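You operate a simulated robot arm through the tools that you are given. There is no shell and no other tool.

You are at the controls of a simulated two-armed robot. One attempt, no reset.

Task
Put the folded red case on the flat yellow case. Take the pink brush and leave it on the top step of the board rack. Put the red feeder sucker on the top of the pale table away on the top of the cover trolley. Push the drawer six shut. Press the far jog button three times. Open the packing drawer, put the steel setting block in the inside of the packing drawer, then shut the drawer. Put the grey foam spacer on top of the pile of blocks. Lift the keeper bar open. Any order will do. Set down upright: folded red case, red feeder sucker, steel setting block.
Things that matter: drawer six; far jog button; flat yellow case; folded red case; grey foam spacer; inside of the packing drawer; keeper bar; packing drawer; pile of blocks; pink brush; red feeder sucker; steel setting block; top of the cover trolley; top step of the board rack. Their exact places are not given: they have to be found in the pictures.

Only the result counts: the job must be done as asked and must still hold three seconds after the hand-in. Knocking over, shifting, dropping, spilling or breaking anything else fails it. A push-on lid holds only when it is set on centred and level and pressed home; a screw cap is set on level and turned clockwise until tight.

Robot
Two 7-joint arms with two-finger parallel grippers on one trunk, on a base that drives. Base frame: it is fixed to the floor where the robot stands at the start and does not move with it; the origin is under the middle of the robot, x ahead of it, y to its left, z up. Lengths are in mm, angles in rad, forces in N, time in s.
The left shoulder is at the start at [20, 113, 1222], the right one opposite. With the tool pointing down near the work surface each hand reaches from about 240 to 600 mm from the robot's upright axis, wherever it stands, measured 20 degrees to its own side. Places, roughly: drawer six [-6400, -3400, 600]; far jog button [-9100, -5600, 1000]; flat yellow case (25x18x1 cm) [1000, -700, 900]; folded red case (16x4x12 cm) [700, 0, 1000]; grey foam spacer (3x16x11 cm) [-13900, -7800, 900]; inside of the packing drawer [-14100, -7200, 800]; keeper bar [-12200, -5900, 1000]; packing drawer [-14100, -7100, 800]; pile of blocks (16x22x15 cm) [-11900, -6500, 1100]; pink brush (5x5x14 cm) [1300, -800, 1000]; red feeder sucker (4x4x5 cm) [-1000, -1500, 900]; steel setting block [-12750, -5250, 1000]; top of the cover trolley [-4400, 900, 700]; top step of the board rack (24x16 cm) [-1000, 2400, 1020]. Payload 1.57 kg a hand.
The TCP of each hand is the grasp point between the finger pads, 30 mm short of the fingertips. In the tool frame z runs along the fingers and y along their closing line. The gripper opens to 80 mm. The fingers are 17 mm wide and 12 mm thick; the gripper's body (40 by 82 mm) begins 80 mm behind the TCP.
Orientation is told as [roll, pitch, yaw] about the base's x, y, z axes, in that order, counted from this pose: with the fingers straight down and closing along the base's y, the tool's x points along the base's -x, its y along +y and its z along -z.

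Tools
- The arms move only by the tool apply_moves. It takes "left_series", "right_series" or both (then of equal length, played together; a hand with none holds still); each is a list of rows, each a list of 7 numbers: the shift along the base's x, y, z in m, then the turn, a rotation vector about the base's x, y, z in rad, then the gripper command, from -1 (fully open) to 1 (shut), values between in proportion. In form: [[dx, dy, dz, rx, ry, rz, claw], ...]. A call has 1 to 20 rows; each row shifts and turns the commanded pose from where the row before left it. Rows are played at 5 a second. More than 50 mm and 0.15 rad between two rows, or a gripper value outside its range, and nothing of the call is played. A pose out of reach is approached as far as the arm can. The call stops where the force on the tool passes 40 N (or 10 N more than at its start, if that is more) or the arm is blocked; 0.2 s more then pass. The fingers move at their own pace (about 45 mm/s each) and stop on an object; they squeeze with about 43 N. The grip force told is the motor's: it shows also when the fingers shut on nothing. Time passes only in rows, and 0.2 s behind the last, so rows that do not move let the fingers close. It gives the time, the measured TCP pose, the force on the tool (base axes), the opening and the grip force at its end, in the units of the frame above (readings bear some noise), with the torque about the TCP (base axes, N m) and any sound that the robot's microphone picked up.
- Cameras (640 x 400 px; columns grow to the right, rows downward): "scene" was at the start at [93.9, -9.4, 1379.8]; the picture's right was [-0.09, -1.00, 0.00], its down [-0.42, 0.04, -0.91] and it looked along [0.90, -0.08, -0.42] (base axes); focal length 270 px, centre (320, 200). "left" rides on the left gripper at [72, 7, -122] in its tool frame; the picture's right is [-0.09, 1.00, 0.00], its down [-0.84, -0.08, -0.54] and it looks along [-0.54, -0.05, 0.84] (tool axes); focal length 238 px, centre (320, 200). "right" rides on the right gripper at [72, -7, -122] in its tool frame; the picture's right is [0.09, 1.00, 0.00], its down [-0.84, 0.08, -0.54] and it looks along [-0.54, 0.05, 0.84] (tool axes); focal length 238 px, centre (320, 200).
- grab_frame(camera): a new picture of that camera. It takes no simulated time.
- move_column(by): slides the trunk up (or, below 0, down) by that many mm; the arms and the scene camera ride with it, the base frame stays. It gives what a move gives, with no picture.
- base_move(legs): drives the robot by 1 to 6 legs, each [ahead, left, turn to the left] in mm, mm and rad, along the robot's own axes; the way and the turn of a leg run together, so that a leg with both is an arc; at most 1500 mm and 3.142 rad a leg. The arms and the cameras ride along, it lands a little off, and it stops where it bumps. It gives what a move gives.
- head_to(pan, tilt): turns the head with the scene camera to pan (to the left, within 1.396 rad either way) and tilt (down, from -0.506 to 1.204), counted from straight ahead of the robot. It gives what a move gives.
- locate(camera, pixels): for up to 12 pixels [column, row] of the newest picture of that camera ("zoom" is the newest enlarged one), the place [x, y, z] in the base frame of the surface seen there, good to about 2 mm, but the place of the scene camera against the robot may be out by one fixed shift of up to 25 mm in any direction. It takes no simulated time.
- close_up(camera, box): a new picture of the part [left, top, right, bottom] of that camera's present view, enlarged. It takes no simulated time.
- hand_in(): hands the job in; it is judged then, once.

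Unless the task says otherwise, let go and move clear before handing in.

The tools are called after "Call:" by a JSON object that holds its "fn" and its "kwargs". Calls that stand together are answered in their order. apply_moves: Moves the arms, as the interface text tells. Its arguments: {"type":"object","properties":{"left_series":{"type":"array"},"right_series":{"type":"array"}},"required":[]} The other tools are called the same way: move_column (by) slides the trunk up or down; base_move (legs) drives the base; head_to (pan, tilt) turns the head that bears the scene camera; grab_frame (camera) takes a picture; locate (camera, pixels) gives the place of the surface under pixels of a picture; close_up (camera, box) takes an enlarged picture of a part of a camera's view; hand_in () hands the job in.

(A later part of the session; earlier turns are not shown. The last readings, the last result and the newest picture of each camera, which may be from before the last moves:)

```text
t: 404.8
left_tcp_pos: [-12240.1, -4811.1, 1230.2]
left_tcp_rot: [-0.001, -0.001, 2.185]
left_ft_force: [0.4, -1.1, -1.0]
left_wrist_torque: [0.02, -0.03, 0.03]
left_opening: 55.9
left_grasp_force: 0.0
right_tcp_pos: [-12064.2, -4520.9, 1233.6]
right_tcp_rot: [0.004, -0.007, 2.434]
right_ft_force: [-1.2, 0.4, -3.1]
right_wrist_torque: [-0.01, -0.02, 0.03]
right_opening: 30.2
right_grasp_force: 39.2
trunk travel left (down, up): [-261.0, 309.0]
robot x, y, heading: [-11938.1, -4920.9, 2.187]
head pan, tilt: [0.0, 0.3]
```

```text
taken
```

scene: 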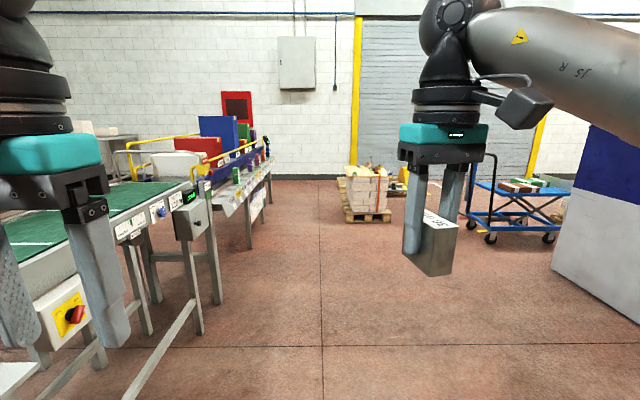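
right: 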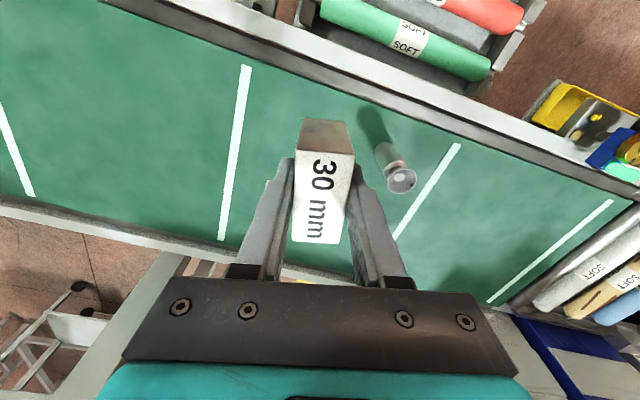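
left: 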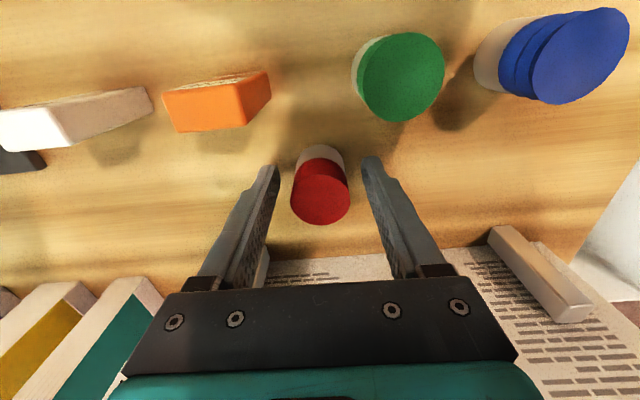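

The lane is open ahead; the line ends at (270,185) with space before the wall. I'll measure.

Call:
{"fn": "locate", "kwargs": {"camera": "scene", "pixels": [[272, 198], [248, 247], [345, 222], [390, 222], [300, 177], [240, 190], [170, 330], [330, 180], [225, 280], [200, 225]]}}

Call:
{"fn": "close_up", "kwargs": {"camera": "scene", "box": [160, 90, 420, 260]}}

```text
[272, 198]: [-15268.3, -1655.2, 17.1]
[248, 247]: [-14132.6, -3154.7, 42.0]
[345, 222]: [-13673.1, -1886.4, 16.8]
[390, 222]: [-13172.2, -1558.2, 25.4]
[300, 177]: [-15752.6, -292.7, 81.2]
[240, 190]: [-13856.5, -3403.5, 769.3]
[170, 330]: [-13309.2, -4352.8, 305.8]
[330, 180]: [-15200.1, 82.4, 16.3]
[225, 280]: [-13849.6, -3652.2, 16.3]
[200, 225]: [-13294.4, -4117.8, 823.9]
```

```text
2.35 times, centred on (290, 175) of scene
```

zoom: 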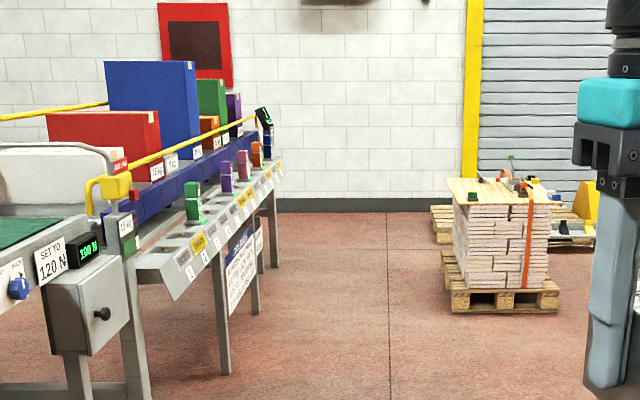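

The gap at the end is from u'≈-7474 to the wall at ≈-8866. I'll shift 130 mm left and drive 5.2 m ahead along the lane.

Call:
{"fn": "base_move", "kwargs": {"legs": [[1500, 130, 0], [1500, 0, 0], [1500, 0, 0], [650, 0, 0]]}}

Call:
{"fn": "head_to", "kwargs": {"pan": 1.2, "tilt": 0.3}}

Call:
{"fn": "grab_frame", "kwargs": {"camera": "scene"}}

```text
refused: leg 1 is longer than a leg can be; nothing moved
```

```text
t: 406.2
left_tcp_pos: [-12239.9, -4811.3, 1231.4]
left_tcp_rot: [-0.002, 0.001, 2.186]
left_ft_force: [0.5, -0.5, -0.4]
left_wrist_torque: [0.0, -0.01, 0.0]
left_opening: 56.0
left_grasp_force: 0.2
right_tcp_pos: [-12063.6, -4521.7, 1235.4]
right_tcp_rot: [0.002, -0.008, 2.435]
right_ft_force: [-0.6, 0.0, -5.5]
right_wrist_torque: [-0.01, 0.0, -0.03]
right_opening: 29.7
right_grasp_force: 38.9
trunk travel left (down, up): [-261.0, 309.0]
robot x, y, heading: [-11940.4, -4920.1, 2.183]
head pan, tilt: [1.201, 0.3]
```

```text
taken
```

scene: 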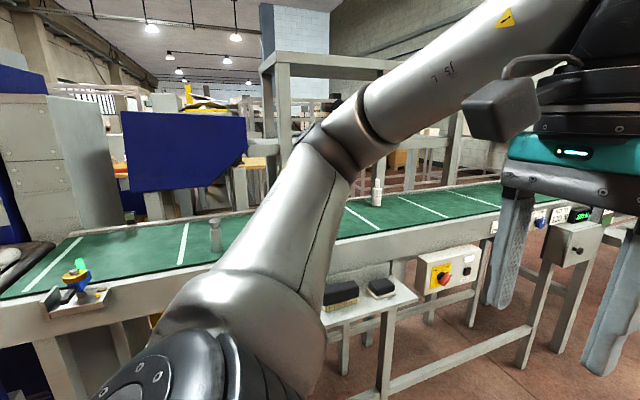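

The first leg was over 1500 mm, so nothing moved. I'll repeat with shorter legs.

Call:
{"fn": "base_move", "kwargs": {"legs": [[1450, 130, 0], [1480, 0, 0], [1480, 0, 0], [750, 0, 0]]}}

Call:
{"fn": "grab_frame", "kwargs": {"camera": "scene"}}

```text
t: 431.0
left_tcp_pos: [-15338.5, -690.9, 1230.7]
left_tcp_rot: [-0.001, 0.001, 2.181]
left_ft_force: [0.4, 0.6, 0.6]
left_wrist_torque: [-0.03, -0.02, -0.03]
left_opening: 56.0
left_grasp_force: 0.1
right_tcp_pos: [-15160.8, -400.8, 1232.9]
right_tcp_rot: [0.004, -0.007, 2.432]
right_ft_force: [-0.1, 0.8, -3.6]
right_wrist_torque: [0.04, 0.02, -0.01]
right_opening: 30.1
right_grasp_force: 39.2
trunk travel left (down, up): [-261.0, 309.0]
robot x, y, heading: [-15036.1, -801.1, 2.182]
head pan, tilt: [1.201, 0.3]
```

```text
taken
```

scene: 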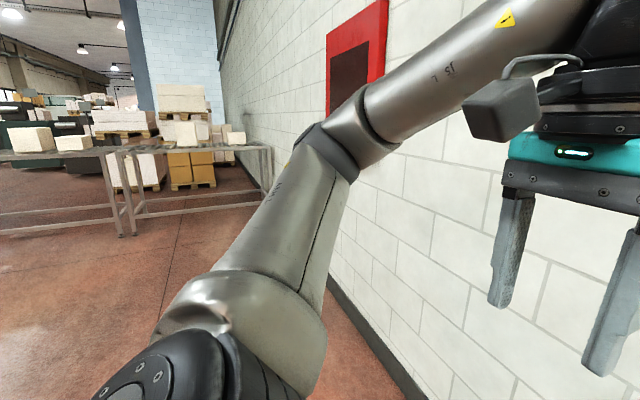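

I'm at the line's end. I'll turn left to look along the back side.

Call:
{"fn": "base_move", "kwargs": {"legs": [[0, 0, 1.571]]}}

Call:
{"fn": "head_to", "kwargs": {"pan": 0.3, "tilt": 0.3}}

Call:
{"fn": "grab_frame", "kwargs": {"camera": "scene"}}

Call:
{"fn": "locate", "kwargs": {"camera": "scene", "pixels": [[100, 200], [200, 200], [300, 200], [400, 220], [320, 250], [200, 300], [450, 180], [500, 260], [250, 170], [350, 180], [420, 160], [150, 160]]}}

```text
t: 435.2
left_tcp_pos: [-15145.1, -1103.3, 1230.9]
left_tcp_rot: [-0.003, 0.0, -2.524]
left_ft_force: [0.5, -0.2, 0.2]
left_wrist_torque: [0.0, -0.01, -0.01]
left_opening: 55.9
left_grasp_force: 0.0
right_tcp_pos: [-15436.3, -926.4, 1233.3]
right_tcp_rot: [0.002, -0.007, -2.275]
right_ft_force: [0.1, -0.6, -4.2]
right_wrist_torque: [-0.02, -0.01, -0.02]
right_opening: 30.0
right_grasp_force: 39.4
trunk travel left (down, up): [-261.0, 309.0]
robot x, y, heading: [-15039.5, -798.2, -2.524]
head pan, tilt: [1.201, 0.3]
```

```text
t: 436.4
left_tcp_pos: [-15146.0, -1102.5, 1231.1]
left_tcp_rot: [-0.001, -0.001, -2.524]
left_ft_force: [0.7, -0.2, -0.4]
left_wrist_torque: [0.02, -0.03, 0.04]
left_opening: 56.0
left_grasp_force: 0.0
right_tcp_pos: [-15436.4, -926.7, 1233.6]
right_tcp_rot: [0.004, -0.006, -2.275]
right_ft_force: [-0.7, 0.3, -4.6]
right_wrist_torque: [-0.02, -0.03, -0.01]
right_opening: 29.6
right_grasp_force: 39.2
trunk travel left (down, up): [-261.0, 309.0]
robot x, y, heading: [-15037.9, -798.4, -2.528]
head pan, tilt: [0.3, 0.3]
```

```text
taken
```

scene: 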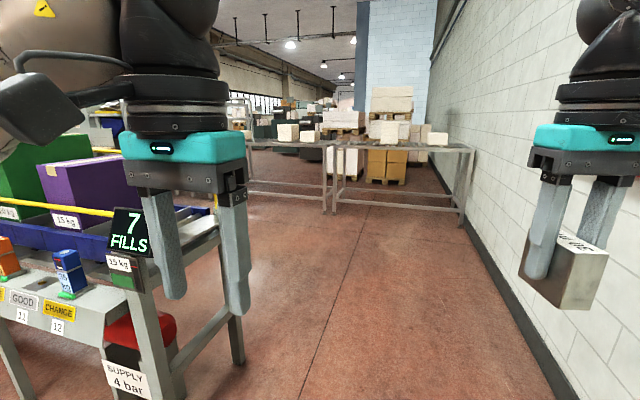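

```text
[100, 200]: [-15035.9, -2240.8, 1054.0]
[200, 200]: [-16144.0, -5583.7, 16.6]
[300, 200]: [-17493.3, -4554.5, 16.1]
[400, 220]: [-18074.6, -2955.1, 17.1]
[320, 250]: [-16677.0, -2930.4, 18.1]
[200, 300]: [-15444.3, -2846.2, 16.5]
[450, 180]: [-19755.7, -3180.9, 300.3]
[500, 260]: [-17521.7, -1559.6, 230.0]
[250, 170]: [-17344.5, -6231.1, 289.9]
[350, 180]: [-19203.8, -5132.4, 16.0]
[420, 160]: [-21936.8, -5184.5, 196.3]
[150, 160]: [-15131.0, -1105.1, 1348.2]
```

There's open floor behind the line. I'll go ahead 2 m past its end, then turn left and look along its back.

Call:
{"fn": "base_move", "kwargs": {"legs": [[1400, 0, 0], [700, 0, 0], [0, 0, 1.571]]}}

Call:
{"fn": "head_to", "kwargs": {"pan": 0.0, "tilt": 0.25}}

Call:
{"fn": "grab_frame", "kwargs": {"camera": "scene"}}

Call:
{"fn": "locate", "kwargs": {"camera": "scene", "pixels": [[100, 200], [200, 200], [300, 200], [400, 220], [320, 250], [200, 260], [450, 180], [500, 260], [250, 170], [350, 180], [420, 160], [150, 160]]}}

```text
t: 450.6
left_tcp_pos: [-16432.0, -2134.2, 1230.9]
left_tcp_rot: [-0.002, -0.002, -0.937]
left_ft_force: [-0.5, 0.3, -0.1]
left_wrist_torque: [-0.02, -0.02, 0.01]
left_opening: 56.1
left_grasp_force: 0.1
right_tcp_pos: [-16603.8, -2426.6, 1234.4]
right_tcp_rot: [0.005, -0.007, -0.688]
right_ft_force: [1.0, -0.2, -3.9]
right_wrist_torque: [0.03, 0.01, -0.02]
right_opening: 29.8
right_grasp_force: 39.6
trunk travel left (down, up): [-261.0, 309.0]
robot x, y, heading: [-16735.8, -2024.1, -0.939]
head pan, tilt: [0.3, 0.3]
```

```text
t: 451.4
left_tcp_pos: [-16431.9, -2132.4, 1229.7]
left_tcp_rot: [0.0, -0.004, -0.938]
left_ft_force: [-0.1, -0.4, 0.0]
left_wrist_torque: [0.05, 0.01, 0.01]
left_opening: 55.7
left_grasp_force: 0.0
right_tcp_pos: [-16604.3, -2427.0, 1233.8]
right_tcp_rot: [0.003, -0.005, -0.687]
right_ft_force: [0.6, -0.2, -3.6]
right_wrist_torque: [0.02, -0.02, 0.0]
right_opening: 30.1
right_grasp_force: 39.8
trunk travel left (down, up): [-261.0, 309.0]
robot x, y, heading: [-16736.1, -2029.9, -0.933]
head pan, tilt: [0.0, 0.25]
```

```text
taken
```

scene: 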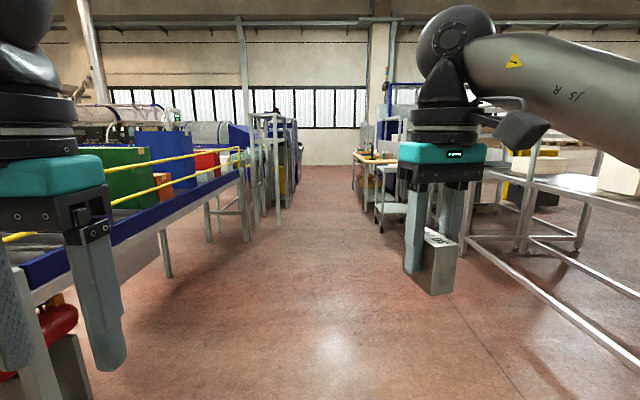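

```text
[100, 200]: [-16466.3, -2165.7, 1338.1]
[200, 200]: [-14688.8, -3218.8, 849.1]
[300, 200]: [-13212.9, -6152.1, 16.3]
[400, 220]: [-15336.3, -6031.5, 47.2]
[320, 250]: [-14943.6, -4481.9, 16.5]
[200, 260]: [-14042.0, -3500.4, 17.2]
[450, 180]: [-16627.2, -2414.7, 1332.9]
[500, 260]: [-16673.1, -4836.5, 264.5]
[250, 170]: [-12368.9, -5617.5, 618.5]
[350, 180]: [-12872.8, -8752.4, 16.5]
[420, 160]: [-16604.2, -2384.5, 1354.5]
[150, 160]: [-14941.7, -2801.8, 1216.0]
```

The aisle behind the line is clear, with the packing tables ahead on the right. I'll drive 4.2 m along it and look again.

Call:
{"fn": "base_move", "kwargs": {"legs": [[0, 0, -0.018], [1450, 0, 0], [1450, 0, 0], [1300, 0, 0]]}}

Call:
{"fn": "head_to", "kwargs": {"pan": -0.4, "tilt": 0.3}}

Call:
{"fn": "grab_frame", "kwargs": {"camera": "scene"}}

```text
t: 471.9
left_tcp_pos: [-14001.0, -5567.5, 1229.4]
left_tcp_rot: [-0.003, -0.002, -0.959]
left_ft_force: [0.9, -0.2, -0.3]
left_wrist_torque: [0.01, 0.01, -0.01]
left_opening: 56.1
left_grasp_force: 0.1
right_tcp_pos: [-14179.4, -5857.5, 1234.1]
right_tcp_rot: [0.003, -0.005, -0.709]
right_ft_force: [0.3, -1.0, -3.6]
right_wrist_torque: [0.01, -0.02, -0.01]
right_opening: 29.7
right_grasp_force: 39.1
trunk travel left (down, up): [-261.0, 309.0]
robot x, y, heading: [-14299.4, -5458.3, -0.959]
head pan, tilt: [0.0, 0.25]
```

```text
t: 472.8
left_tcp_pos: [-14000.8, -5569.0, 1232.0]
left_tcp_rot: [-0.002, -0.001, -0.959]
left_ft_force: [0.6, -0.3, -0.6]
left_wrist_torque: [-0.01, 0.02, 0.01]
left_opening: 56.1
left_grasp_force: 0.0
right_tcp_pos: [-14179.0, -5858.0, 1233.2]
right_tcp_rot: [0.003, -0.005, -0.708]
right_ft_force: [-0.6, 0.0, -3.8]
right_wrist_torque: [0.02, -0.01, 0.02]
right_opening: 29.8
right_grasp_force: 38.8
trunk travel left (down, up): [-261.0, 309.0]
robot x, y, heading: [-14300.7, -5460.1, -0.959]
head pan, tilt: [-0.4, 0.3]
```

```text
taken
```

scene: 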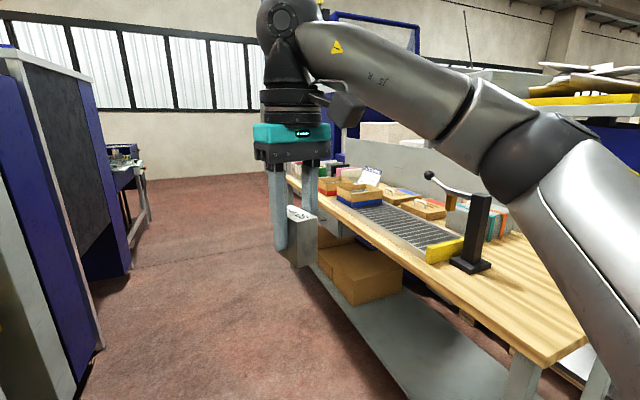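

The wooden packing bench is on the right. I'll go ahead another 1.25 m and turn right to face it.

Call:
{"fn": "locate", "kwargs": {"camera": "scene", "pixels": [[545, 360], [400, 270], [320, 200], [470, 310], [300, 185], [360, 280], [440, 250], [100, 330], [145, 195], [520, 380]]}}

Call:
{"fn": "base_move", "kwargs": {"legs": [[1250, 0, 0], [0, 0, -1.567]]}}

Call:
{"fn": "head_to", "kwargs": {"pan": 0.0, "tilt": 0.5}}

Call:
{"fn": "grab_frame", "kwargs": {"camera": "scene"}}

```text
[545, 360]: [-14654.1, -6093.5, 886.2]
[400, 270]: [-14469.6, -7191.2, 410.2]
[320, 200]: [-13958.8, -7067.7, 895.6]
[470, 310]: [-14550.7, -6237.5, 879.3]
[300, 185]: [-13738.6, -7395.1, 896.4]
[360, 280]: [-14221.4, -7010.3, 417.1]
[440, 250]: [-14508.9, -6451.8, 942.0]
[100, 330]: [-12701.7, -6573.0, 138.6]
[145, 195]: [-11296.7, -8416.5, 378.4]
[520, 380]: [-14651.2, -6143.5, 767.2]
```

```text
t: 483.0
left_tcp_pos: [-13695.6, -6782.3, 1231.1]
left_tcp_rot: [-0.002, -0.003, -2.54]
left_ft_force: [0.3, 0.4, -0.2]
left_wrist_torque: [-0.02, 0.02, -0.01]
left_opening: 55.9
left_grasp_force: 0.0
right_tcp_pos: [-13984.9, -6599.9, 1234.2]
right_tcp_rot: [0.004, -0.005, -2.291]
right_ft_force: [-0.8, 0.1, -4.3]
right_wrist_torque: [0.01, -0.03, 0.02]
right_opening: 29.7
right_grasp_force: 39.5
trunk travel left (down, up): [-261.0, 309.0]
robot x, y, heading: [-13579.2, -6484.3, -2.539]
head pan, tilt: [-0.4, 0.3]
```

```text
t: 483.8
left_tcp_pos: [-13697.7, -6782.1, 1231.8]
left_tcp_rot: [-0.002, -0.003, -2.54]
left_ft_force: [0.2, -0.1, -0.1]
left_wrist_torque: [0.0, -0.02, -0.01]
left_opening: 55.9
left_grasp_force: 0.0
right_tcp_pos: [-13984.4, -6600.8, 1233.7]
right_tcp_rot: [0.004, -0.005, -2.289]
right_ft_force: [0.3, -0.3, -3.4]
right_wrist_torque: [0.03, -0.02, 0.02]
right_opening: 29.7
right_grasp_force: 39.3
trunk travel left (down, up): [-261.0, 309.0]
robot x, y, heading: [-13579.9, -6483.2, -2.537]
head pan, tilt: [0.0, 0.499]
```

```text
taken
```

scene: 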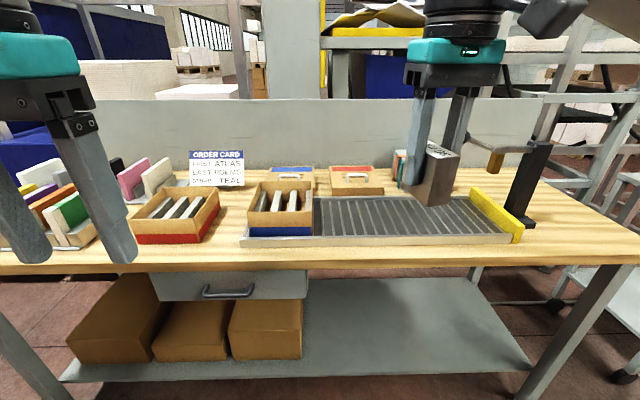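

The packing drawer is the grey front with a handle at (228,292) under the bench top. I'll zoom and locate it.

Call:
{"fn": "close_up", "kwargs": {"camera": "scene", "box": [130, 230, 330, 330]}}

Call:
{"fn": "locate", "kwargs": {"camera": "scene", "pixels": [[228, 292], [206, 291], [251, 291], [180, 285], [290, 283], [165, 298], [302, 296], [230, 300], [230, 260], [300, 250], [150, 260], [400, 250]]}}

```text
3.20 times, centred on (230, 280) of scene
```

zoom: 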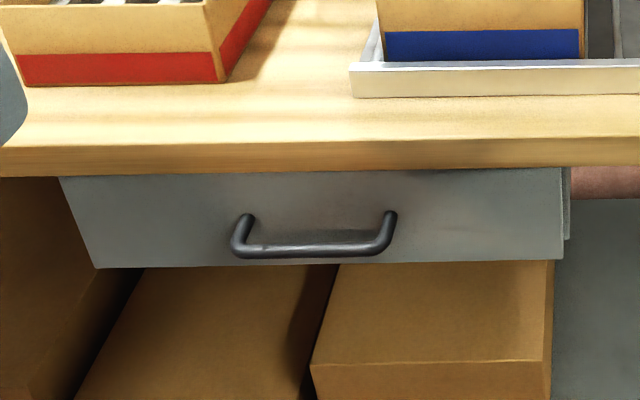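

```text
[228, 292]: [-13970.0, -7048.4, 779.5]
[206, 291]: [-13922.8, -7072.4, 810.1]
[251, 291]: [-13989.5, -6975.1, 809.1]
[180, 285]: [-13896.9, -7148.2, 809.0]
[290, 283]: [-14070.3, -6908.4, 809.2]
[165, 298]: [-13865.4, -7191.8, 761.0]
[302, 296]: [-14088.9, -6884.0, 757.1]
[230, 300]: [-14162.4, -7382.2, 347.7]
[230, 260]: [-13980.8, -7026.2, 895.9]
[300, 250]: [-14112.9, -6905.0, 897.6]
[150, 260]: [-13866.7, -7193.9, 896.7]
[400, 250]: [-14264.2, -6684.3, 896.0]
```

I'll locate the handle bar itself.

Call:
{"fn": "locate", "kwargs": {"camera": "zoom", "pixels": [[315, 250], [280, 252], [350, 248], [243, 240], [388, 235], [315, 220], [315, 190], [150, 200], [500, 190], [150, 260], [500, 255], [243, 218]]}}

```text
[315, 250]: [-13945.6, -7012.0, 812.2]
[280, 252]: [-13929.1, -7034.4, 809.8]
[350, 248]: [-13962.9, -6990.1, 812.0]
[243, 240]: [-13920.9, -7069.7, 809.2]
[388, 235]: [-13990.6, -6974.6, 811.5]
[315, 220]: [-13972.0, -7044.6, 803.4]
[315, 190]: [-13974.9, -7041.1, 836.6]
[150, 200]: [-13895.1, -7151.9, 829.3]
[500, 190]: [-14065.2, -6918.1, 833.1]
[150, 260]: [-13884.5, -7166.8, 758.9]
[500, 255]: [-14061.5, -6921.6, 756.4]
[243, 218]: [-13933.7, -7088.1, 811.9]
```

The drawer's handle bar is near (-13938,-7010,796), standing out 41 mm. I'll lower the trunk 200 mm, square up and drive 80 mm closer, then look with the left hand.

Call:
{"fn": "base_move", "kwargs": {"legs": [[80, 0, 0.022]]}}

Call:
{"fn": "move_column", "kwargs": {"by": -200}}

Call:
{"fn": "grab_frame", "kwargs": {"camera": "left"}}

Call:
{"fn": "grab_frame", "kwargs": {"camera": "scene"}}

```text
t: 484.9
left_tcp_pos: [-13757.0, -6830.7, 1231.4]
left_tcp_rot: [-0.003, 0.002, -2.518]
left_ft_force: [0.3, -0.7, 0.2]
left_wrist_torque: [-0.01, 0.0, 0.0]
left_opening: 56.0
left_grasp_force: 0.0
right_tcp_pos: [-14048.6, -6656.2, 1233.9]
right_tcp_rot: [0.004, -0.005, -2.268]
right_ft_force: [-0.8, -0.3, -4.6]
right_wrist_torque: [0.0, 0.0, 0.02]
right_opening: 30.0
right_grasp_force: 39.2
trunk travel left (down, up): [-261.0, 309.0]
robot x, y, heading: [-13647.7, -6532.8, -2.514]
head pan, tilt: [0.0, 0.499]
```

```text
t: 487.1
left_tcp_pos: [-13755.4, -6830.4, 1031.4]
left_tcp_rot: [-0.001, -0.003, -2.518]
left_ft_force: [-0.6, -0.5, 1.0]
left_wrist_torque: [-0.01, -0.01, -0.02]
left_opening: 56.1
left_grasp_force: 0.2
right_tcp_pos: [-14046.7, -6655.5, 1034.0]
right_tcp_rot: [0.003, -0.005, -2.269]
right_ft_force: [0.5, -0.1, -4.0]
right_wrist_torque: [0.02, -0.02, -0.02]
right_opening: 29.8
right_grasp_force: 39.2
trunk travel left (down, up): [-61.0, 509.0]
robot x, y, heading: [-13649.1, -6526.8, -2.518]
head pan, tilt: [0.0, 0.499]
```

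```text
taken
```

left: 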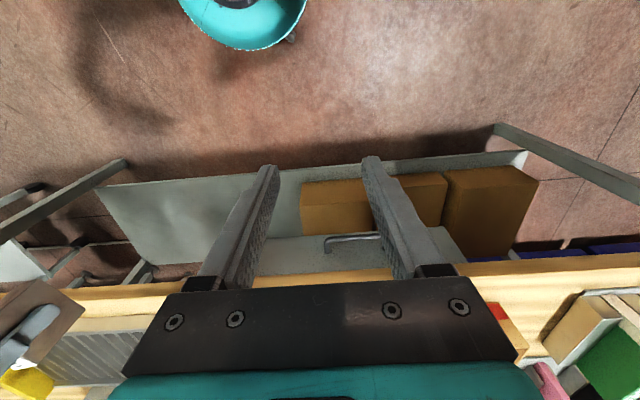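

```text
taken
```

scene: 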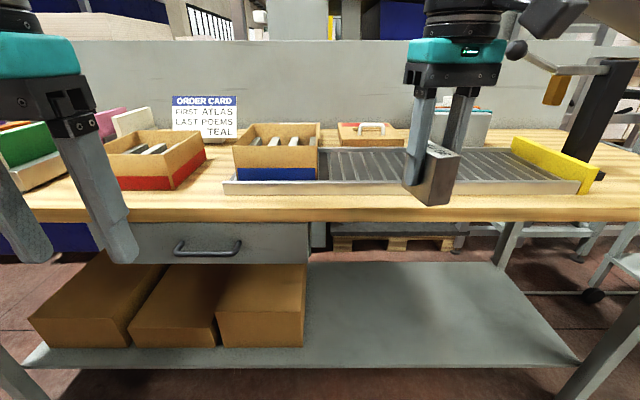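

The left camera sees the handle at (350,240). I'll locate the bar, bench edge and drawer front there.

Call:
{"fn": "close_up", "kwargs": {"camera": "left", "box": [250, 190, 480, 300]}}

Call:
{"fn": "locate", "kwargs": {"camera": "left", "pixels": [[345, 237], [330, 240], [328, 248], [360, 236], [300, 250], [340, 255], [340, 272], [340, 280], [300, 262], [430, 245]]}}

```text
2.78 times, centred on (365, 245) of left
```

zoom: 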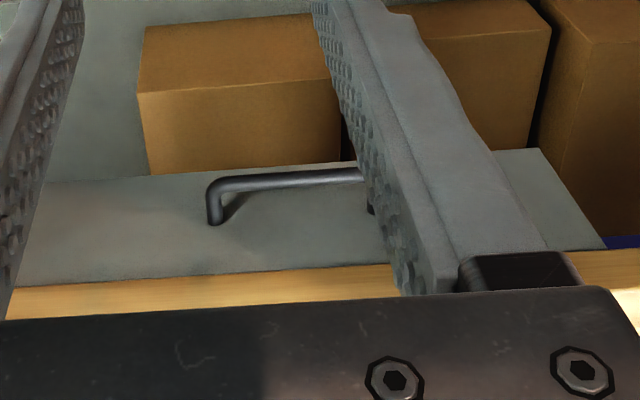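

```text
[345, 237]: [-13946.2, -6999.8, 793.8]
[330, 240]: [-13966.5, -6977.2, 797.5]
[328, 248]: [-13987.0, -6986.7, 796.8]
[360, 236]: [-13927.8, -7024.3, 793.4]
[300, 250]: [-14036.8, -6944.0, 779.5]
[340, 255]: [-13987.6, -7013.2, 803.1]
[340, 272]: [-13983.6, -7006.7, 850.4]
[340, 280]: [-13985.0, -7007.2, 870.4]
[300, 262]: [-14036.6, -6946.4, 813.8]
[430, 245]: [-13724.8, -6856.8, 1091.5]
```

The bar's centre is at p≈-15400 (z≈790), the drawer front at ≈-15439 and the bench edge at ≈-15433, so the closed fingers fit behind the bar. I'll close the left gripper and move above that gap.

Call:
{"fn": "apply_moves", "kwargs": {"left_series": [[-0.0326, -0.0334, 0, 0, 0, 0.0, 1], [-0.0326, -0.0334, 0, 0, 0, 0, 1], [-0.0326, -0.0334, 0, 0, 0, 0, 1], [-0.0326, -0.0334, 0, 0, 0, 0, 1], [-0.0326, -0.0334, 0, 0, 0, 0, 1], [-0.0326, -0.0334, 0, 0, 0, 0.005, 1], [0, 0, -0.045, 0, 0, 0, 1], [0, 0, -0.045, 0, 0, 0, 1]]}}

Call:
{"fn": "grab_frame", "kwargs": {"camera": "left"}}

Call:
{"fn": "close_up", "kwargs": {"camera": "scene", "box": [90, 120, 330, 280]}}

```text
t: 488.9
left_tcp_pos: [-13943.8, -7022.4, 939.1]
left_tcp_rot: [-0.001, -0.002, -2.513]
left_ft_force: [-0.2, 0.3, -0.6]
left_wrist_torque: [-0.01, 0.01, -0.02]
left_opening: 0.0
left_grasp_force: 21.4
left hand out of reach, approached as far as the arm can: row 6
right_tcp_pos: [-14046.8, -6656.3, 1033.9]
right_tcp_rot: [0.002, -0.005, -2.27]
right_ft_force: [1.0, -0.7, -3.2]
right_wrist_torque: [0.01, 0.01, -0.03]
right_opening: 29.7
right_grasp_force: 39.1
trunk travel left (down, up): [-61.0, 509.0]
robot x, y, heading: [-13652.0, -6531.0, -2.519]
head pan, tilt: [0.0, 0.499]
```

```text
taken
```

left: 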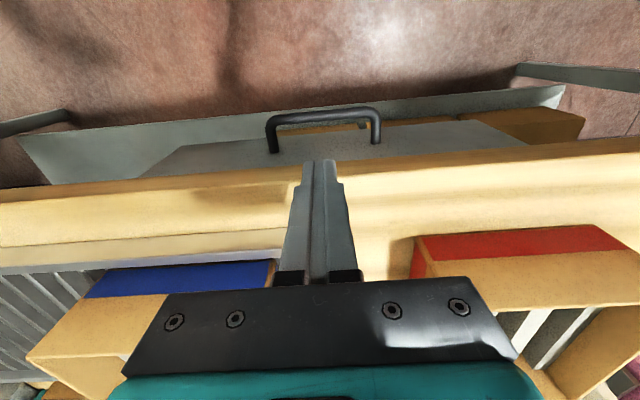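

```text
2.50 times, centred on (210, 200) of scene
```

zoom: 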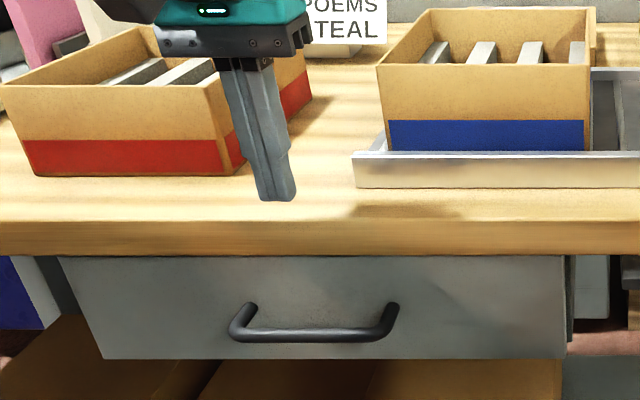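

The hand is above the gap. I'll re-locate the bar and edges from here before going down.

Call:
{"fn": "locate", "kwargs": {"camera": "left", "pixels": [[300, 117], [325, 114], [350, 112], [273, 140], [376, 130], [325, 140], [240, 160], [420, 160], [240, 150], [400, 140], [200, 185], [450, 165]]}}

Call:
{"fn": "close_up", "kwargs": {"camera": "left", "box": [240, 90, 420, 200]}}

```text
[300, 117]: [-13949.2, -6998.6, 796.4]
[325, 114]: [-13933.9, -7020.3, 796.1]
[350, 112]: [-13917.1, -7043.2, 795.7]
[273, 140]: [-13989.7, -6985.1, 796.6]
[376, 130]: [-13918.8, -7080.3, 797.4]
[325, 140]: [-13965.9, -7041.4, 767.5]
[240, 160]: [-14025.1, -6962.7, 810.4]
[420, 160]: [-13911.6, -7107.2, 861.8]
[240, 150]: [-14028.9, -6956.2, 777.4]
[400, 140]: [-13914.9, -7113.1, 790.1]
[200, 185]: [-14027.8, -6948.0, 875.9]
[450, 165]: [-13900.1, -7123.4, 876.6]
```

```text
3.56 times, centred on (330, 145) of left
```

zoom: 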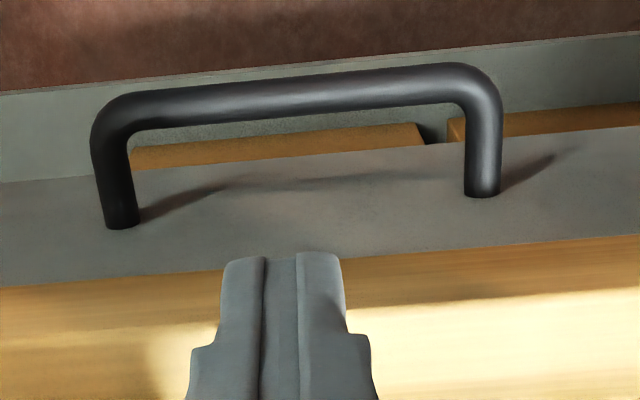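

I'll shift 9 mm inward and go down into the gap behind the bar, stepwise.

Call:
{"fn": "apply_moves", "kwargs": {"left_series": [[-0.0038, -0.0028, -0.01, 0, 0, 0, 1], [-0.0037, -0.0027, -0.01, 0, 0, 0, 1], [0, 0, -0.03, 0, 0, 0, 1]]}}

Call:
{"fn": "grab_frame", "kwargs": {"camera": "left"}}

```text
t: 489.7
left_tcp_pos: [-13951.5, -7027.4, 889.5]
left_tcp_rot: [0.0, -0.002, -2.514]
left_ft_force: [0.9, -0.6, 0.1]
left_wrist_torque: [-0.03, 0.0, -0.05]
left_opening: 0.0
left_grasp_force: 20.9
right_tcp_pos: [-14047.2, -6655.9, 1033.4]
right_tcp_rot: [0.004, -0.005, -2.269]
right_ft_force: [0.1, 0.6, -3.8]
right_wrist_torque: [0.04, 0.01, -0.03]
right_opening: 30.0
right_grasp_force: 39.5
trunk travel left (down, up): [-61.0, 509.0]
robot x, y, heading: [-13650.9, -6526.8, -2.517]
head pan, tilt: [0.0, 0.499]
```

```text
taken
```

left: 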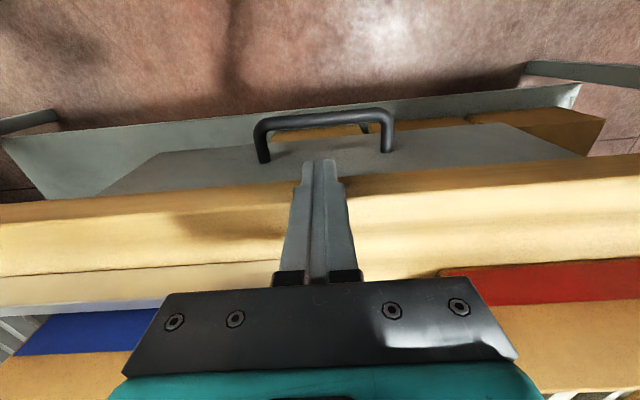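

Position is right (p≈-15419). I'll go on down to z≈806.

Call:
{"fn": "apply_moves", "kwargs": {"left_series": [[0, 0, -0.02, 0, 0, 0, 1], [0, 0, -0.02, 0, 0, 0, 1], [0, 0, -0.02, 0, 0, 0, 1], [0, 0, -0.022, 0, 0, 0, 1]]}}

Call:
{"fn": "grab_frame", "kwargs": {"camera": "left"}}

Call:
{"fn": "close_up", "kwargs": {"camera": "scene", "box": [90, 120, 330, 280]}}

```text
t: 490.7
left_tcp_pos: [-13952.7, -7028.5, 806.5]
left_tcp_rot: [-0.002, -0.002, -2.513]
left_ft_force: [-0.2, -0.4, 0.3]
left_wrist_torque: [0.02, -0.03, 0.02]
left_opening: 0.1
left_grasp_force: 20.9
right_tcp_pos: [-14046.9, -6654.8, 1034.4]
right_tcp_rot: [0.003, -0.005, -2.268]
right_ft_force: [-1.2, -0.6, -5.1]
right_wrist_torque: [0.02, -0.03, -0.03]
right_opening: 29.7
right_grasp_force: 39.5
trunk travel left (down, up): [-61.0, 509.0]
robot x, y, heading: [-13647.9, -6526.7, -2.518]
head pan, tilt: [0.0, 0.499]
```

```text
taken
```

left: 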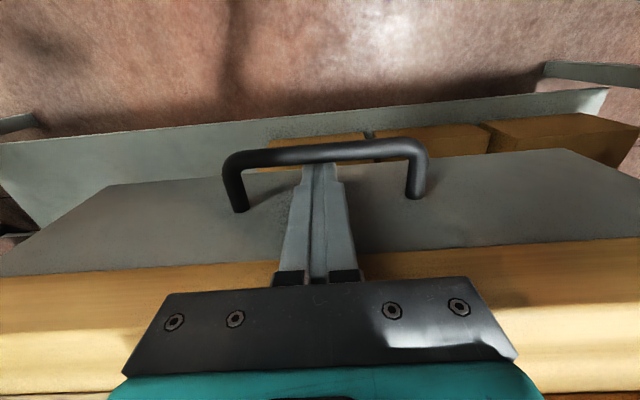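

```text
2.50 times, centred on (210, 200) of scene
```

zoom: 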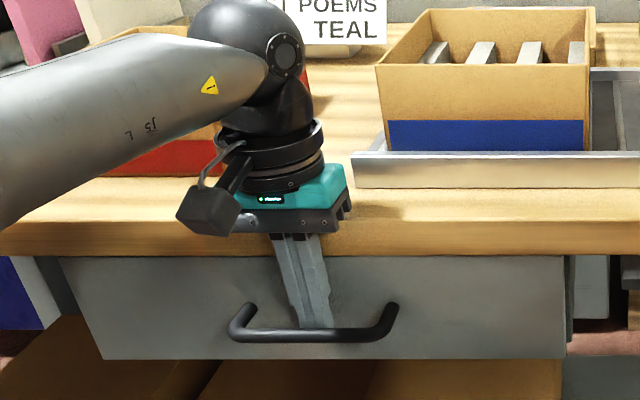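

The fingers are hooked behind the bar. I'll pull the drawer out 125 mm first.

Call:
{"fn": "apply_moves", "kwargs": {"left_series": [[0.0081, 0.0059, 0, 0, 0, 0, 1], [0.0162, 0.0118, 0, 0, 0, 0, 1], [0.0202, 0.0147, 0, 0, 0, 0, 1], [0.0202, 0.0147, 0, 0, 0, 0, 1], [0.0202, 0.0147, 0, 0, 0, 0, 1], [0.0202, 0.0147, 0, 0, 0, 0, 1]]}}

Call:
{"fn": "grab_frame", "kwargs": {"camera": "scene"}}

```text
t: 492.1
left_tcp_pos: [-13846.8, -6950.0, 807.5]
left_tcp_rot: [-0.001, -0.002, -2.515]
left_ft_force: [-0.3, 0.7, -0.2]
left_wrist_torque: [0.02, -0.01, 0.0]
left_opening: 0.0
left_grasp_force: 21.5
right_tcp_pos: [-14046.4, -6656.2, 1034.0]
right_tcp_rot: [0.004, -0.006, -2.269]
right_ft_force: [0.4, 0.4, -3.9]
right_wrist_torque: [0.01, -0.03, 0.04]
right_opening: 29.9
right_grasp_force: 39.4
trunk travel left (down, up): [-61.0, 509.0]
robot x, y, heading: [-13646.5, -6525.1, -2.517]
head pan, tilt: [0.0, 0.499]
```

```text
taken
```

scene: 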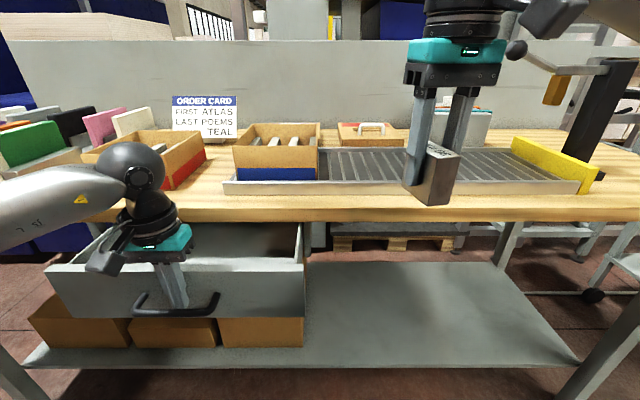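

The drawer slides out freely. I'll pull about 95 mm more.

Call:
{"fn": "apply_moves", "kwargs": {"left_series": [[0.0202, 0.0147, 0, 0, 0, 0, 1], [0.0202, 0.0147, 0, 0, 0, 0, 1], [0.0202, 0.0147, 0, 0, 0, 0, 1], [0.0162, 0.0118, 0, 0, 0, 0, 1]]}}

Call:
{"fn": "grab_frame", "kwargs": {"camera": "scene"}}

Call:
{"fn": "grab_frame", "kwargs": {"camera": "left"}}

```text
t: 493.1
left_tcp_pos: [-13768.8, -6894.4, 807.4]
left_tcp_rot: [-0.001, -0.001, -2.514]
left_ft_force: [-0.3, -0.4, 0.7]
left_wrist_torque: [-0.01, 0.01, 0.01]
left_opening: 0.1
left_grasp_force: 21.0
right_tcp_pos: [-14047.9, -6654.4, 1033.1]
right_tcp_rot: [0.002, -0.005, -2.271]
right_ft_force: [0.5, 0.6, -4.4]
right_wrist_torque: [0.03, 0.0, -0.02]
right_opening: 29.7
right_grasp_force: 39.7
trunk travel left (down, up): [-61.0, 509.0]
robot x, y, heading: [-13648.8, -6526.7, -2.518]
head pan, tilt: [0.0, 0.499]
```

```text
taken
```

scene: 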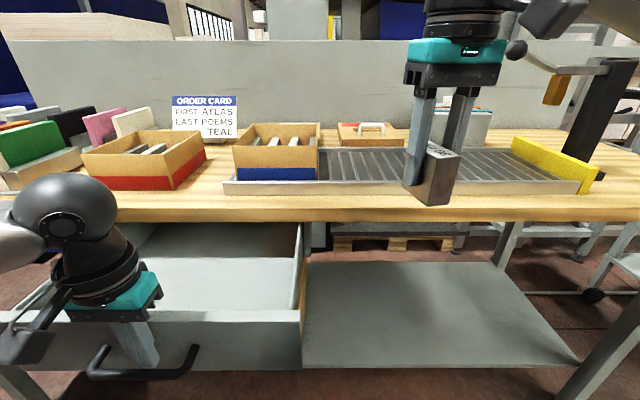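

```text
taken
```

left: 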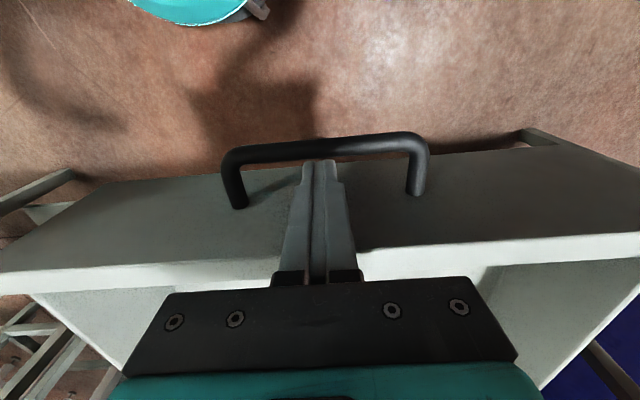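

The drawer is open about 215 mm. I'll free the left hand from the handle: slightly inward, then straight up.

Call:
{"fn": "apply_moves", "kwargs": {"left_series": [[-0.0081, -0.0059, 0, 0, 0, 0, 1], [0, 0, 0.03, 0, 0, 0, 1], [0, 0, 0.045, 0, 0, 0, 1], [0, 0, 0.045, 0, 0, 0, 1], [0, 0, 0.045, 0, 0, 0, 1], [0, 0, 0.045, 0, 0, 0, 1], [0, 0, 0.03, 0, 0, 0, 1]]}}

Call:
{"fn": "head_to", "kwargs": {"pan": 0.3, "tilt": 0.8}}

Call:
{"fn": "grab_frame", "kwargs": {"camera": "scene"}}

```text
t: 494.7
left_tcp_pos: [-13779.5, -6900.8, 1046.5]
left_tcp_rot: [-0.003, 0.001, -2.513]
left_ft_force: [-0.4, 0.4, -0.7]
left_wrist_torque: [0.01, 0.01, 0.0]
left_opening: 0.0
left_grasp_force: 21.1
right_tcp_pos: [-14047.1, -6654.5, 1034.1]
right_tcp_rot: [0.003, -0.006, -2.268]
right_ft_force: [-0.1, 0.1, -4.8]
right_wrist_torque: [-0.03, 0.01, 0.01]
right_opening: 29.8
right_grasp_force: 38.7
trunk travel left (down, up): [-61.0, 509.0]
robot x, y, heading: [-13646.5, -6527.0, -2.519]
head pan, tilt: [0.0, 0.499]
```

```text
t: 495.5
left_tcp_pos: [-13779.8, -6901.3, 1045.6]
left_tcp_rot: [0.0, -0.003, -2.512]
left_ft_force: [-0.1, 0.0, -0.9]
left_wrist_torque: [-0.01, 0.01, -0.02]
left_opening: 0.1
left_grasp_force: 21.1
right_tcp_pos: [-14047.1, -6654.6, 1033.4]
right_tcp_rot: [0.005, -0.005, -2.269]
right_ft_force: [-0.1, 0.9, -4.6]
right_wrist_torque: [0.01, 0.0, 0.03]
right_opening: 29.7
right_grasp_force: 39.1
trunk travel left (down, up): [-61.0, 509.0]
robot x, y, heading: [-13651.9, -6524.9, -2.522]
head pan, tilt: [0.3, 0.799]
```

```text
taken
```

scene: 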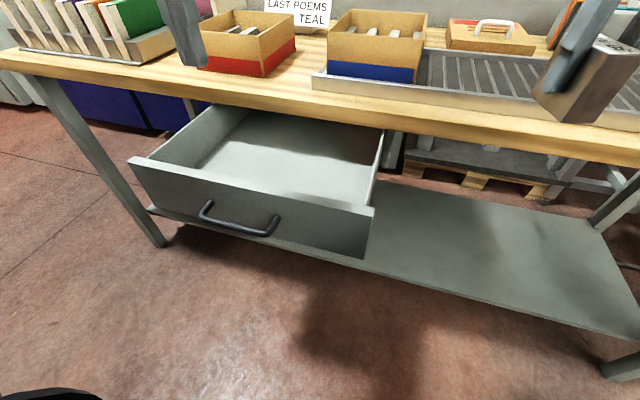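

The drawer is empty and open. I'll slide the base left 355 mm so that the right hand is over it.

Call:
{"fn": "base_move", "kwargs": {"legs": [[0, 355, 0.004]]}}

Call:
{"fn": "grab_frame", "kwargs": {"camera": "right"}}

Call:
{"fn": "head_to", "kwargs": {"pan": -0.15, "tilt": 0.85}}

Call:
{"fn": "grab_frame", "kwargs": {"camera": "scene"}}

```text
t: 497.8
left_tcp_pos: [-13568.6, -7189.9, 1046.9]
left_tcp_rot: [-0.003, -0.003, -2.508]
left_ft_force: [0.4, 0.1, 0.3]
left_wrist_torque: [0.0, 0.03, -0.02]
left_opening: 0.0
left_grasp_force: 21.3
right_tcp_pos: [-13837.5, -6946.0, 1033.1]
right_tcp_rot: [0.004, -0.006, -2.263]
right_ft_force: [0.7, -0.5, -4.8]
right_wrist_torque: [0.03, 0.01, -0.03]
right_opening: 29.8
right_grasp_force: 39.7
trunk travel left (down, up): [-61.0, 509.0]
robot x, y, heading: [-13442.3, -6817.3, -2.512]
head pan, tilt: [0.3, 0.799]
```

```text
taken
```

right: 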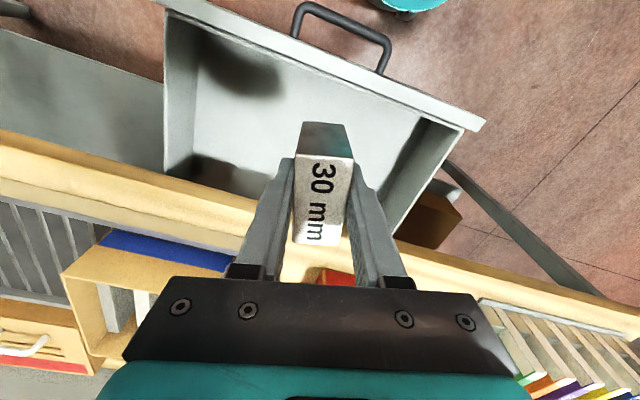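

```text
t: 498.7
left_tcp_pos: [-13568.7, -7188.5, 1047.1]
left_tcp_rot: [-0.001, -0.003, -2.508]
left_ft_force: [0.0, 0.2, 0.0]
left_wrist_torque: [-0.02, 0.01, 0.0]
left_opening: 0.0
left_grasp_force: 21.3
right_tcp_pos: [-13838.2, -6945.6, 1033.9]
right_tcp_rot: [0.003, -0.005, -2.267]
right_ft_force: [0.3, -0.5, -5.2]
right_wrist_torque: [0.03, -0.02, -0.03]
right_opening: 29.7
right_grasp_force: 39.4
trunk travel left (down, up): [-61.0, 509.0]
robot x, y, heading: [-13438.4, -6816.2, -2.513]
head pan, tilt: [-0.15, 0.85]
```

```text
taken
```

scene: 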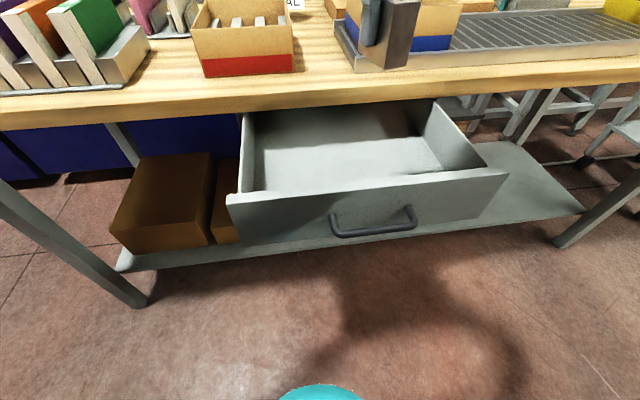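

The right hand with the block is above the drawer. I'll locate the drawer's floor and walls.

Call:
{"fn": "locate", "kwargs": {"camera": "right", "pixels": [[280, 70], [380, 110], [260, 120], [230, 150], [330, 45], [170, 140], [460, 130], [250, 25], [440, 105], [400, 200], [250, 210], [270, 150]]}}

Call:
{"fn": "locate", "kwargs": {"camera": "scene", "pixels": [[330, 150], [400, 160], [300, 130], [250, 190], [470, 165], [360, 185], [250, 130], [440, 130], [360, 100], [228, 200], [505, 175]]}}

```text
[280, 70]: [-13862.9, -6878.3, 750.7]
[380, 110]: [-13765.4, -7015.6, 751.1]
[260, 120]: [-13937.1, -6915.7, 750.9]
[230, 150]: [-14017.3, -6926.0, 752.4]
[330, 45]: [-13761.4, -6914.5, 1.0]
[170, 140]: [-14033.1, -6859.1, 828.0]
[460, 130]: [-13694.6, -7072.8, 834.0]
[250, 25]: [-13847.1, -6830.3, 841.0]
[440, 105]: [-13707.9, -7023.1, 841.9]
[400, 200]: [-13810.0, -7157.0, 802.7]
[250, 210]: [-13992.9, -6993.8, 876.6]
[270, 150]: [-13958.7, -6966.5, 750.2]
```

```text
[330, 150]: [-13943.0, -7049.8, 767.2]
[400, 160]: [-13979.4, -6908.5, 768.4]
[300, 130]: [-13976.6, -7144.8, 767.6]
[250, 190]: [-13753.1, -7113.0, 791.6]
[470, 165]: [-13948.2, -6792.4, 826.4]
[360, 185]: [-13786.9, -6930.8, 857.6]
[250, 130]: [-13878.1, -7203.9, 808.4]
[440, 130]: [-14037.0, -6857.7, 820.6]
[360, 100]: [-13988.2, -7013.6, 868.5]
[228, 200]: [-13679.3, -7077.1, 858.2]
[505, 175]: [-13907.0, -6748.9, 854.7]
```

The drawer floor is at z≈751 and the clear space is centred near (-13878,-6975). I'll move over it and lower the block to just above the floor.

Call:
{"fn": "apply_moves", "kwargs": {"right_series": [[-0.02, -0.0146, 0, 0, 0, 0, 1], [-0.02, -0.0146, 0, 0, 0, 0, 1], [0, 0, -0.045, 0, 0, 0, 1], [0, 0, -0.045, 0, 0, 0, 1], [0, 0, -0.045, 0, 0, 0, 1], [0, 0, -0.045, 0, 0, 0, 1], [0, 0, -0.04, 0, 0, 0, 1]]}}

Call:
{"fn": "grab_frame", "kwargs": {"camera": "right"}}

Call:
{"fn": "grab_frame", "kwargs": {"camera": "scene"}}

```text
t: 500.3
left_tcp_pos: [-13568.6, -7189.4, 1046.7]
left_tcp_rot: [0.0, -0.002, -2.508]
left_ft_force: [0.5, 0.9, 0.7]
left_wrist_torque: [-0.01, 0.0, 0.04]
left_opening: 0.2
left_grasp_force: 21.1
right_tcp_pos: [-13879.4, -6972.1, 811.8]
right_tcp_rot: [0.004, -0.007, -2.264]
right_ft_force: [0.9, 0.0, -3.6]
right_wrist_torque: [-0.01, 0.01, -0.02]
right_opening: 29.6
right_grasp_force: 39.0
trunk travel left (down, up): [-61.0, 509.0]
robot x, y, heading: [-13441.7, -6815.6, -2.516]
head pan, tilt: [-0.15, 0.85]
```

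```text
taken
```

right: 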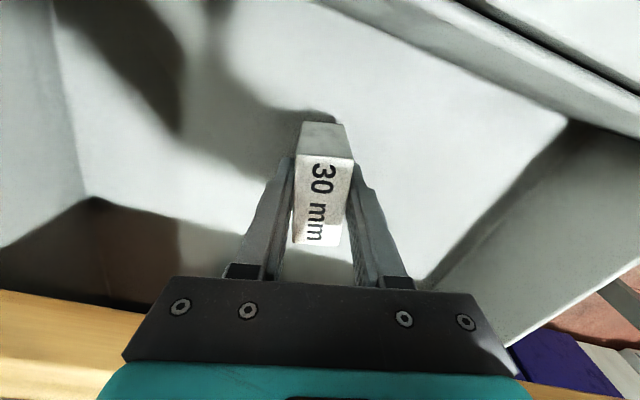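

```text
taken
```

scene: 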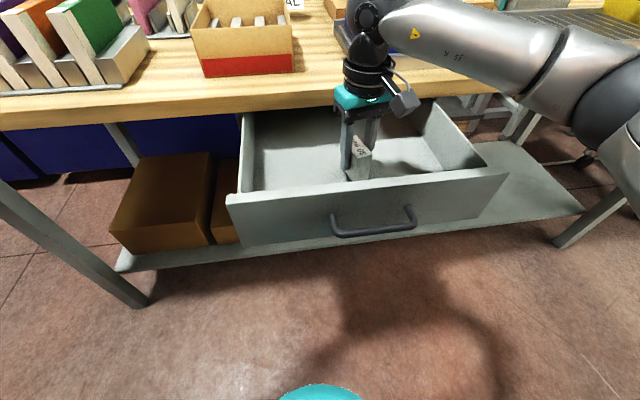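

The block is inside the drawer, just above the floor. I'll lower gently to contact.

Call:
{"fn": "apply_moves", "kwargs": {"right_series": [[0, 0, -0.005, 0, 0, 0, 1], [0, 0, -0.004, 0, 0, 0, 1], [0, 0, -0.002, 0, 0, 0, 1], [0, 0, -0.001, 0, 0, 0, 1]]}}

Call:
{"fn": "apply_moves", "kwargs": {"right_series": [[0, 0, -0.001, 0, 0, 0, 1], [0, 0, -0.001, 0, 0, 0, 1]]}}

```text
t: 501.3
left_tcp_pos: [-13569.7, -7188.6, 1046.6]
left_tcp_rot: [0.0, -0.001, -2.507]
left_ft_force: [-0.1, 0.7, 0.6]
left_wrist_torque: [0.01, 0.05, -0.01]
left_opening: 0.0
left_grasp_force: 21.0
right_tcp_pos: [-13877.7, -6974.5, 802.1]
right_tcp_rot: [0.004, -0.005, -2.265]
right_ft_force: [0.4, -0.1, -5.0]
right_wrist_torque: [0.01, -0.02, -0.04]
right_opening: 29.8
right_grasp_force: 39.4
trunk travel left (down, up): [-61.0, 509.0]
robot x, y, heading: [-13443.2, -6817.4, -2.516]
head pan, tilt: [-0.15, 0.85]
```

```text
t: 501.9
left_tcp_pos: [-13568.4, -7188.7, 1047.4]
left_tcp_rot: [-0.003, -0.002, -2.509]
left_ft_force: [-0.4, -0.8, -0.1]
left_wrist_torque: [-0.01, 0.02, -0.01]
left_opening: 0.0
left_grasp_force: 21.4
right_tcp_pos: [-13878.3, -6974.3, 799.3]
right_tcp_rot: [0.004, -0.006, -2.264]
right_ft_force: [-0.4, 0.3, -3.5]
right_wrist_torque: [0.03, 0.02, -0.01]
right_opening: 29.8
right_grasp_force: 39.6
trunk travel left (down, up): [-61.0, 509.0]
robot x, y, heading: [-13439.8, -6816.5, -2.511]
head pan, tilt: [-0.15, 0.85]
```

Call:
{"fn": "apply_moves", "kwargs": {"right_series": [[0, 0, -0.001, 0, 0, 0, 1], [0, 0, -0.001, 0, 0, 0, 1]]}}

```text
t: 502.5
left_tcp_pos: [-13568.0, -7188.8, 1048.2]
left_tcp_rot: [-0.002, -0.004, -2.508]
left_ft_force: [0.8, -0.1, -1.0]
left_wrist_torque: [0.01, -0.02, -0.01]
left_opening: 0.1
left_grasp_force: 21.3
right_tcp_pos: [-13877.0, -6973.8, 799.1]
right_tcp_rot: [0.003, -0.007, -2.264]
right_ft_force: [0.8, 0.4, -1.6]
right_wrist_torque: [-0.04, 0.05, -0.04]
right_opening: 29.8
right_grasp_force: 38.8
trunk travel left (down, up): [-61.0, 509.0]
robot x, y, heading: [-13440.6, -6812.5, -2.51]
head pan, tilt: [-0.15, 0.85]
```

Load is coming off (−4.5 → −1.6 N). One more millimetre, then release.

Call:
{"fn": "apply_moves", "kwargs": {"right_series": [[0, 0, -0.001, 0, 0, 0, 1], [0, 0, -0.0005, 0, 0, 0, 1]]}}

```text
t: 503.1
left_tcp_pos: [-13568.7, -7188.5, 1046.7]
left_tcp_rot: [-0.003, -0.003, -2.509]
left_ft_force: [0.6, 0.1, -0.8]
left_wrist_torque: [-0.05, 0.01, -0.02]
left_opening: 0.3
left_grasp_force: 21.5
right_tcp_pos: [-13877.4, -6973.6, 797.6]
right_tcp_rot: [0.002, -0.01, -2.266]
right_ft_force: [0.2, 0.9, 8.2]
right_wrist_torque: [-0.12, 0.4, -0.04]
right_opening: 29.9
right_grasp_force: 39.0
trunk travel left (down, up): [-61.0, 509.0]
robot x, y, heading: [-13442.9, -6818.9, -2.511]
head pan, tilt: [-0.15, 0.85]
```

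The block is on the floor (+8 N). I'll open the fingers and rise.

Call:
{"fn": "apply_moves", "kwargs": {"right_series": [[0, 0, 0, 0, 0, 0, 0.1], [0, 0, 0, 0, 0, 0, -0.2], [0, 0, 0, 0, 0, 0, -0.4], [0, 0, 0, 0, 0, 0, -0.4]]}}

Call:
{"fn": "grab_frame", "kwargs": {"camera": "right"}}

```text
t: 504.1
left_tcp_pos: [-13568.0, -7189.7, 1046.8]
left_tcp_rot: [0.0, -0.003, -2.508]
left_ft_force: [0.2, 0.6, -0.4]
left_wrist_torque: [0.0, -0.01, 0.01]
left_opening: 0.2
left_grasp_force: 21.5
right_tcp_pos: [-13878.0, -6975.1, 796.3]
right_tcp_rot: [0.002, -0.006, -2.263]
right_ft_force: [0.4, 0.5, 0.4]
right_wrist_torque: [0.01, 0.01, 0.0]
right_opening: 56.1
right_grasp_force: 0.0
trunk travel left (down, up): [-61.0, 509.0]
robot x, y, heading: [-13442.4, -6817.7, -2.515]
head pan, tilt: [-0.15, 0.85]
```

```text
taken
```

right: 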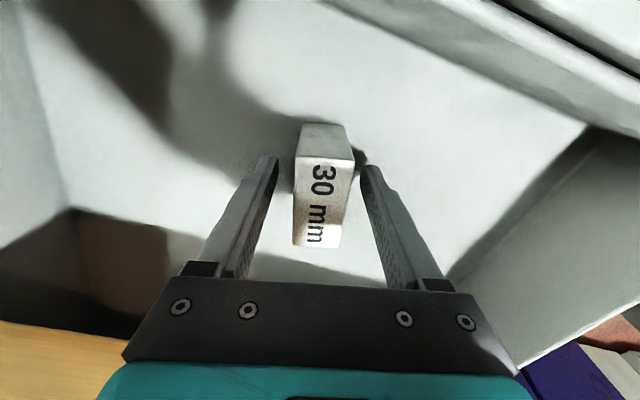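

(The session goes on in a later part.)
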